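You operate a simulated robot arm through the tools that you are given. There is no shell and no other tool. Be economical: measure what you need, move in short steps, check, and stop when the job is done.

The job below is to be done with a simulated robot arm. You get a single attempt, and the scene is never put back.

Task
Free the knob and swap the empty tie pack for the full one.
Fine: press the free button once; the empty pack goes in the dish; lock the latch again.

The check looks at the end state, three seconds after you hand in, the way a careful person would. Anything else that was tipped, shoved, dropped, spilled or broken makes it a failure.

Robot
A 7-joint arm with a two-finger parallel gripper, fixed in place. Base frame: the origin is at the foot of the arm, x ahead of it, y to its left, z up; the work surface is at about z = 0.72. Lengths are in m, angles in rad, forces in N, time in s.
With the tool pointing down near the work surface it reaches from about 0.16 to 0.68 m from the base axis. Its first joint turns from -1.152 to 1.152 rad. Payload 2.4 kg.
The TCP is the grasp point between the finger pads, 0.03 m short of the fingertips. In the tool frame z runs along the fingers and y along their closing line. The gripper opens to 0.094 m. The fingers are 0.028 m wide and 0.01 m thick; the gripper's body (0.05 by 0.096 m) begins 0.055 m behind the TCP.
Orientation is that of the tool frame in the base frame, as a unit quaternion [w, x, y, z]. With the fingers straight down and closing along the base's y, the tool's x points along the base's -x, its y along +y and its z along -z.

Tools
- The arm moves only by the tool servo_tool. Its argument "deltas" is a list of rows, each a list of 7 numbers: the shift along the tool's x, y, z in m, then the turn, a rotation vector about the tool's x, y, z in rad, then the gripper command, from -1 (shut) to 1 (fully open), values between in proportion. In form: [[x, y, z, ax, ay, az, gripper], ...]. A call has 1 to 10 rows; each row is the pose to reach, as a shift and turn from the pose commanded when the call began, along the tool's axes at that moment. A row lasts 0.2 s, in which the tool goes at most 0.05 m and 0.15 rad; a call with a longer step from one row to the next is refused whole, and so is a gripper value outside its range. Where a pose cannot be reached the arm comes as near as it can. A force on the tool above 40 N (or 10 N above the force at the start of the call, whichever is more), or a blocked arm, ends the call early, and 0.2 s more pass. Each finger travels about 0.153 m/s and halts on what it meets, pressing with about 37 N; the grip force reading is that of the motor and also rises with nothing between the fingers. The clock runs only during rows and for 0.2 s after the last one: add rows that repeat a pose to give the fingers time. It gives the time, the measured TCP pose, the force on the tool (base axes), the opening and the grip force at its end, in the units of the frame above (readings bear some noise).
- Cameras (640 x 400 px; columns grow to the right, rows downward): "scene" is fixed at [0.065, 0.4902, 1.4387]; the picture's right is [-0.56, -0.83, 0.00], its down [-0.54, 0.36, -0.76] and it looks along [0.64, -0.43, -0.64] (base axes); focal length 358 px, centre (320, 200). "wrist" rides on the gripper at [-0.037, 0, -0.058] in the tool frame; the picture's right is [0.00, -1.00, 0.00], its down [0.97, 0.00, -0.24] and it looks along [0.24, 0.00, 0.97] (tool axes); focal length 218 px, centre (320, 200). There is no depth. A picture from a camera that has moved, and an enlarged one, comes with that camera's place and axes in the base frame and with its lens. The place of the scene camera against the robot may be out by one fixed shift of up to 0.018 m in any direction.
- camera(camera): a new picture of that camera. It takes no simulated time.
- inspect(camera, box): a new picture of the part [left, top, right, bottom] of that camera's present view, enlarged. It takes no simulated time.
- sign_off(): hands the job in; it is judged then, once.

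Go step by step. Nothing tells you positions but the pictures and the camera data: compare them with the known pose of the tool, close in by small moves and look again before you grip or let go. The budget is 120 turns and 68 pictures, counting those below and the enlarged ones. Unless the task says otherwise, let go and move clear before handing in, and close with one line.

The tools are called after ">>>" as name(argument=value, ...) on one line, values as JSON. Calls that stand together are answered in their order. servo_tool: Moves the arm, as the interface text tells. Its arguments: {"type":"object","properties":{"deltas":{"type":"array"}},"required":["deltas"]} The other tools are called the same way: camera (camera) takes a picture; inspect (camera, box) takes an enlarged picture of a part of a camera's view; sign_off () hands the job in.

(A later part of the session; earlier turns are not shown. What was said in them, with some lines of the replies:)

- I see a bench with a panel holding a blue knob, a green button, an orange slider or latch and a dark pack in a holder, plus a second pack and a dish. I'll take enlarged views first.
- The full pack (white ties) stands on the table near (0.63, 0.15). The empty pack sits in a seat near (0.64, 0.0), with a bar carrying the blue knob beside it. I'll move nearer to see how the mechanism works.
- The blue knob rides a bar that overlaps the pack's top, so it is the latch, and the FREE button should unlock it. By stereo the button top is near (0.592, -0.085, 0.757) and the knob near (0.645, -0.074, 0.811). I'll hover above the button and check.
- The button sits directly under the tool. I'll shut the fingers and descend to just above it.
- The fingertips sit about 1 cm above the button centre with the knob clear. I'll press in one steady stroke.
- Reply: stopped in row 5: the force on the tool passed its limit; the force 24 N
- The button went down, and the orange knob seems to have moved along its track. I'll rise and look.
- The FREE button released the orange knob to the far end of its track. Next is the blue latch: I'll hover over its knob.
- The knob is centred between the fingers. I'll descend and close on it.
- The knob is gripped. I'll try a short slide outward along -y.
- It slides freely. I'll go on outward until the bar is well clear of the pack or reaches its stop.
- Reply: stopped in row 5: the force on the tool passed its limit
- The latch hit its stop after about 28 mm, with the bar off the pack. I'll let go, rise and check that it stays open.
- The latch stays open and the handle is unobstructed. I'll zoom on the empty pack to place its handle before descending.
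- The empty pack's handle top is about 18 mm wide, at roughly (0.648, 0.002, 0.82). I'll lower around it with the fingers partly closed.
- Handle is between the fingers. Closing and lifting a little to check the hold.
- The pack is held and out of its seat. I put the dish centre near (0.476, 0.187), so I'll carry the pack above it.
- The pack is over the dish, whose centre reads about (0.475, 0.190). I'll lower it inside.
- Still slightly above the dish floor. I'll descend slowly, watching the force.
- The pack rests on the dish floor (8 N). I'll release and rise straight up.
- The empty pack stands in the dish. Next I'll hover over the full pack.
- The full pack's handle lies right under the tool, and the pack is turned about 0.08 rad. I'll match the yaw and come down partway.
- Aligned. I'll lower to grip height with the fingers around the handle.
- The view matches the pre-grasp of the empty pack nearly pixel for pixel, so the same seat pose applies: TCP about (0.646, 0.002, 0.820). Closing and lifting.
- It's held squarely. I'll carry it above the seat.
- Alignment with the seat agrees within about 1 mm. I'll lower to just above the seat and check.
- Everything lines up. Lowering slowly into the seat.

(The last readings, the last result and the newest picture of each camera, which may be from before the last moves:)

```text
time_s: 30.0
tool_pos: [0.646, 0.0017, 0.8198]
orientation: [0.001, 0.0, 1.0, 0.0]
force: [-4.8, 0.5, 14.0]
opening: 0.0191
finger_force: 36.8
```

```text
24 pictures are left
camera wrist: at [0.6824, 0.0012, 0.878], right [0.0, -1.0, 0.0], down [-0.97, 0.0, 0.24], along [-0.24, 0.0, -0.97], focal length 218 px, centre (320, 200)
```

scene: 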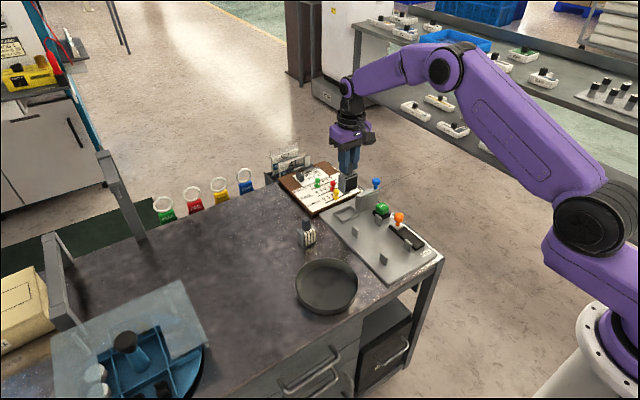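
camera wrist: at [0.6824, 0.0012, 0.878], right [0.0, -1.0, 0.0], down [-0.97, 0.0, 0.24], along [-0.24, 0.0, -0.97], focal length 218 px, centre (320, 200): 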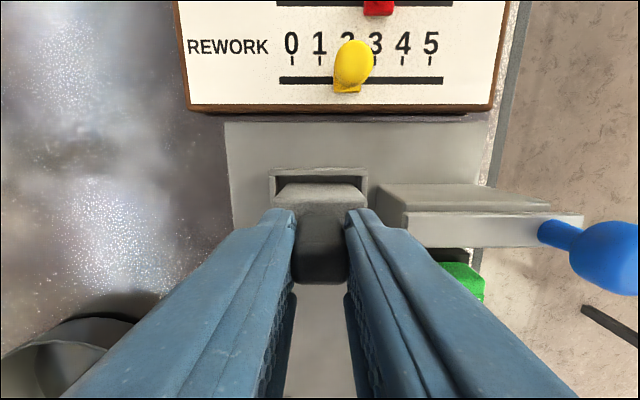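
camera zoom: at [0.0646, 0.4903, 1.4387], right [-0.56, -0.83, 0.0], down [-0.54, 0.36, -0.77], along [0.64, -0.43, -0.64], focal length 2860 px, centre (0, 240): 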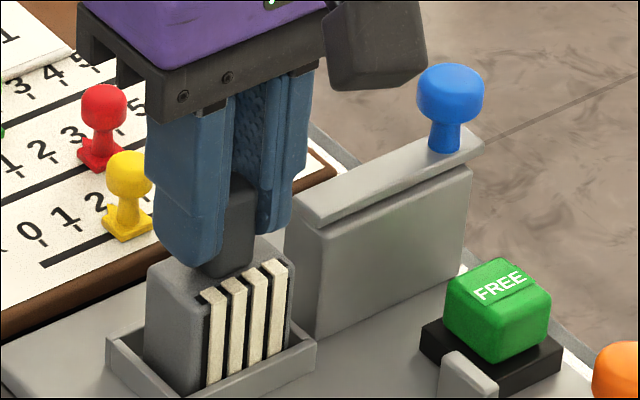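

The pack sits in the seat with 14 N of contact, at the same height as the old one. I'll release and rise.

>>> servo_tool(deltas=[[0, 0, -0.0005, 0, 0, 0, -0.5], [0, 0, -0.001, 0, 0, 0, -0.1], [0, 0, -0.001, 0, 0, 0, -0.1], [0, 0, -0.02, 0, 0, 0, -0.1], [0, 0, -0.05, 0, 0, 0, -0.1], [0, 0, -0.08, 0, 0, 0, -0.1], [0, 0, -0.08, 0, 0, 0, 0.25]])

>>> camera(camera="wrist")

>>> inspect(camera="scene", box=[320, 150, 420, 220])

```text
time_s: 31.6
tool_pos: [0.6442, 0.0024, 0.8991]
orientation: [0.001, 0.001, 1.0, 0.0]
force: [0.4, 0.1, -0.1]
opening: 0.0587
finger_force: 0.1
```

```text
23 pictures are left
camera wrist: at [0.6812, 0.0019, 0.9562], right [0.0, -1.0, 0.0], down [-0.97, 0.0, 0.24], along [-0.24, 0.0, -0.97], focal length 218 px, centre (320, 200)
```

wrist: 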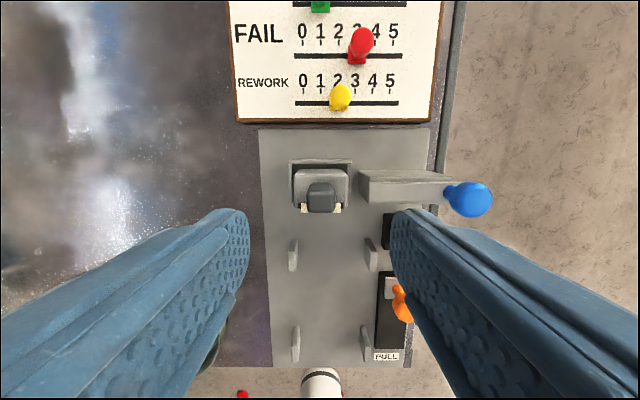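

```text
5.71 times, centred on (370, 185) of scene
camera zoom: at [0.065, 0.4902, 1.4387], right [-0.56, -0.83, 0.0], down [-0.54, 0.36, -0.76], along [0.64, -0.43, -0.64], focal length 2043 px, centre (34, 286)
```

zoom: 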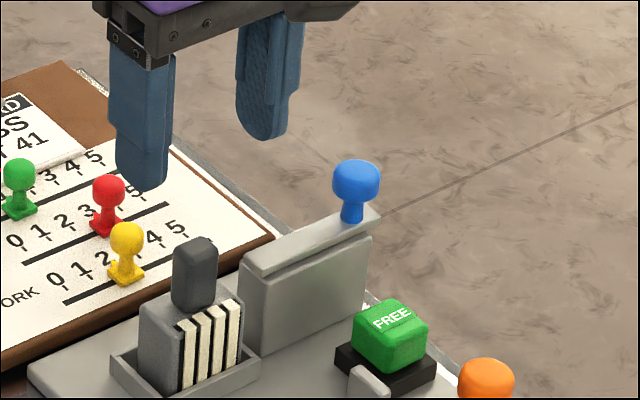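

The full pack is seated. I'll go back to the blue knob at about y = -0.102.

>>> servo_tool(deltas=[[-0.002, -0.04, 0, 0, 0, 0, 0.25], [-0.002, -0.08, 0, 0, 0, 0, 0.25], [-0.002, -0.104, 0, 0, 0, 0, 0.25], [-0.002, -0.104, 0.03, 0, 0, 0, 0.25], [-0.002, -0.104, 0.03, 0, 0, 0, 0.25]])

>>> camera(camera="wrist")

```text
time_s: 32.8
tool_pos: [0.6453, -0.1023, 0.8683]
orientation: [0.002, 0.0, 1.0, 0.0]
force: [-0.4, -0.2, -0.2]
opening: 0.059
finger_force: 0.1
```

```text
21 pictures are left
camera wrist: at [0.683, -0.1029, 0.9258], right [0.0, -1.0, 0.0], down [-0.97, 0.0, 0.24], along [-0.24, 0.0, -0.97], focal length 218 px, centre (320, 200)
```

wrist: 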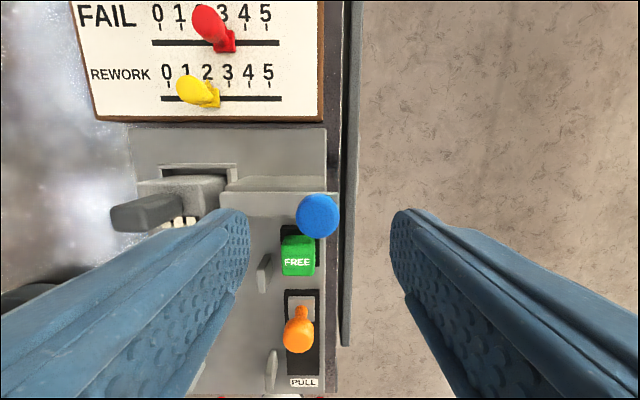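

The knob is centred. I'll descend and grip it.

>>> servo_tool(deltas=[[0, 0, 0.025, 0, 0, 0, 0.25], [0, 0, 0.043, 0, 0, 0, 0.25], [0, 0, 0.044, 0, 0, 0, 0.0], [0, 0, 0.044, 0, 0, 0, -0.4], [0, 0, 0.044, 0, 0, 0, -1], [0, 0, 0.044, 0, 0, 0, -1]])

```text
time_s: 34.2
tool_pos: [0.6465, -0.103, 0.8253]
orientation: [0.001, -0.001, 1.0, 0.001]
force: [0.5, 3.3, -0.3]
opening: 0.0224
finger_force: 45.6
```

The knob is gripped. I'll slide it back in by most of the travel and look.

>>> servo_tool(deltas=[[0, 0.006, 0, 0, 0, 0, -1], [0, 0.012, 0, 0, 0, 0, -1], [0, 0.018, 0, 0, 0, 0, -1], [0, 0.024, 0, 0, 0, 0, -1], [0, 0.024, 0, 0, 0, 0, -1]])

>>> inspect(camera="scene", box=[325, 170, 405, 220])

```text
time_s: 35.4
tool_pos: [0.646, -0.0787, 0.8259]
orientation: [0.0, 0.0, 1.0, 0.0]
force: [-11.5, 0.6, 16.0]
opening: 0.0227
finger_force: 44.7
```

```text
8.00 times, centred on (365, 195) of scene
camera zoom: at [0.0644, 0.4903, 1.4387], right [-0.56, -0.83, 0.0], down [-0.54, 0.36, -0.77], along [0.64, -0.43, -0.64], focal length 2860 px, centre (-40, 240)
```

zoom: 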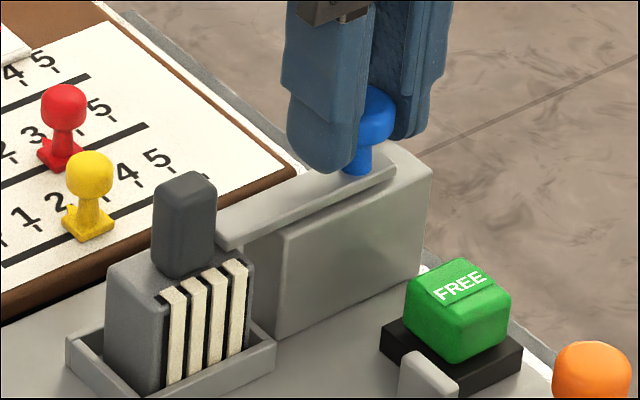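

Nearly home: the bar needs about 4 mm more. I'll ease it in the rest of the way.

>>> servo_tool(deltas=[[0, 0.0015, 0, 0, 0, 0, -1], [0, 0.003, 0, 0, 0, 0, -1], [0, 0.0045, 0, 0, 0, 0, -1], [0, 0.0045, 0, 0, 0, 0, -1]])

>>> inspect(camera="scene", box=[325, 170, 405, 220])

```text
time_s: 36.4
tool_pos: [0.6469, -0.0738, 0.8266]
orientation: [0.002, 0.0, 1.0, 0.001]
force: [-12.8, 0.0, 20.4]
opening: 0.0224
finger_force: 44.8
```

```text
8.00 times, centred on (365, 195) of scene
camera zoom: at [0.0643, 0.4903, 1.4387], right [-0.56, -0.83, 0.0], down [-0.53, 0.36, -0.77], along [0.64, -0.43, -0.64], focal length 2860 px, centre (-40, 240)
```

zoom: 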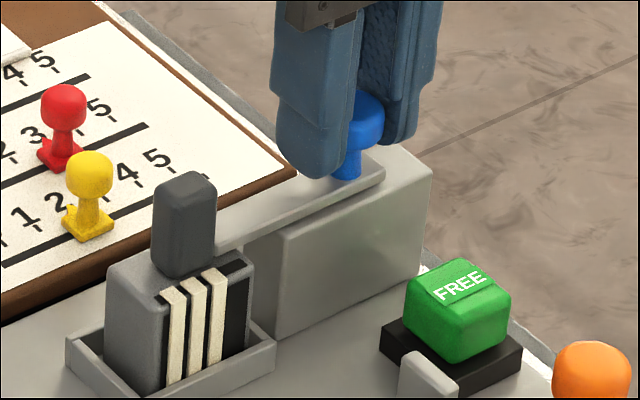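

The bar is back at its original place next to the handle. One white tie strip looks gone from the pack's right side, so I'll release, rise and look closely.

>>> servo_tool(deltas=[[0, 0, 0, 0, 0, 0, -0.2], [0, 0, 0, 0, 0, 0, 0.2], [0, 0, 0, 0, 0, 0, 0.2], [0, 0, -0.03, 0, 0, 0, 0.2], [0, 0, -0.07, 0, 0, 0, 0.2], [0.02, 0.02, -0.11, 0, 0, 0, 0.2], [0.04, 0.04, -0.13, 0, 0, 0, 0.8], [0.06, 0.06, -0.13, 0, 0, 0, 1], [0.06, 0.06, -0.13, 0, 0, 0, 1]])

>>> inspect(camera="scene", box=[325, 170, 405, 220])

>>> camera(camera="wrist")

>>> inspect(camera="wrist", box=[260, 50, 420, 170])

```text
time_s: 38.4
tool_pos: [0.588, -0.0145, 0.9571]
orientation: [0.001, 0.0, 1.0, 0.0]
force: [-0.2, 0.6, -0.1]
opening: 0.0941
finger_force: 0.1
```

```text
8.00 times, centred on (365, 195) of scene
camera zoom: at [0.065, 0.4903, 1.4387], right [-0.56, -0.83, 0.0], down [-0.54, 0.36, -0.76], along [0.64, -0.43, -0.64], focal length 2860 px, centre (-40, 240)
```

zoom: 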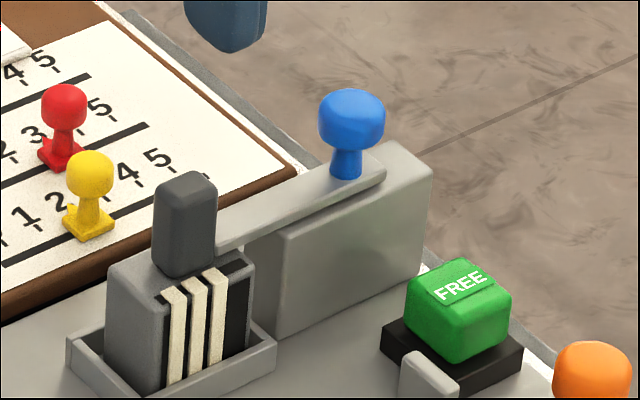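

```text
17 pictures are left
camera wrist: at [0.6249, -0.0149, 1.0134], right [0.0, -1.0, 0.0], down [-0.97, 0.0, 0.24], along [-0.24, 0.0, -0.97], focal length 218 px, centre (320, 200)
```

wrist: 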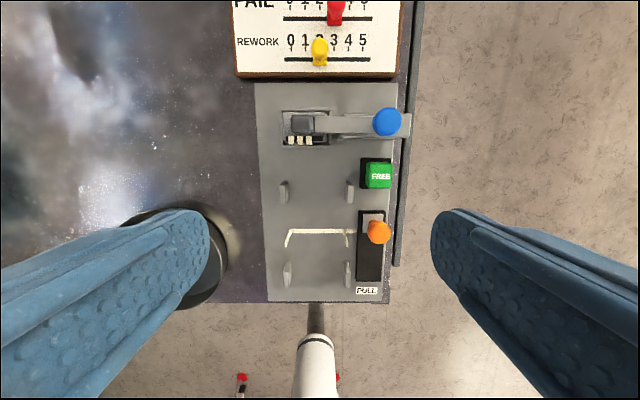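

```text
3.33 times, centred on (340, 110) of wrist
camera zoom: at [0.6249, -0.0149, 1.0134], right [0.0, -1.0, 0.0], down [-0.97, 0.0, 0.24], along [-0.24, 0.0, -0.97], focal length 728 px, centre (253, 500)
```

zoom: 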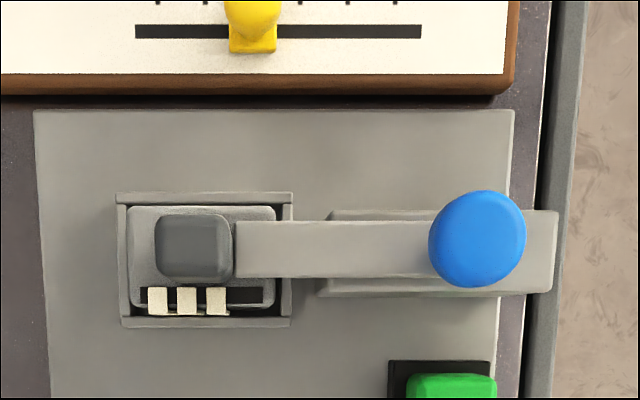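

The machine fed one tie across the posts when the latch locked, so nothing was lost. The latch is home and the pack is seated. One last look at the whole scene.

>>> camera(camera="scene")

>>> inspect(camera="scene", box=[270, 150, 450, 320])

```text
15 pictures are left
```

scene: 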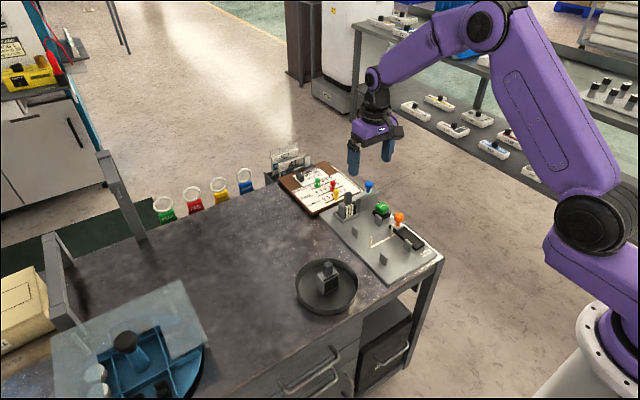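

```text
2.35 times, centred on (360, 235) of scene
camera zoom: at [0.065, 0.4903, 1.4387], right [-0.56, -0.83, 0.0], down [-0.54, 0.36, -0.76], along [0.64, -0.43, -0.64], focal length 841 px, centre (226, 118)
```

zoom: 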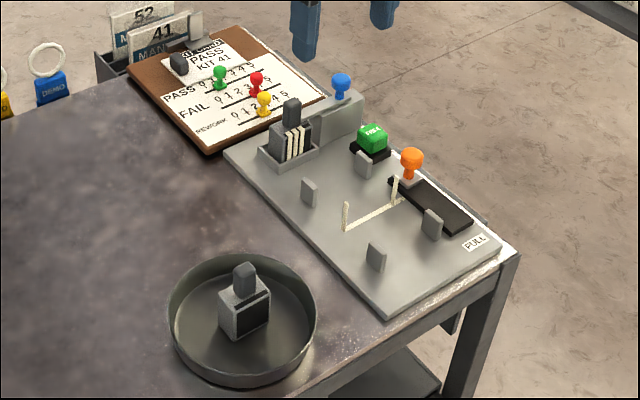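

Everything asked for is in place: the knob is free, the empty pack is in the dish, and the full pack is seated with the latch locked. The arm is clear, so I'm handing in.

>>> sign_off()

```text
The job is handed in.
```

The job is handed in: FREE was pressed once and the orange knob came free, the empty pack is in the dish, and the full pack is seated with the latch locked (the machine fed one tie across the posts as the latch closed).
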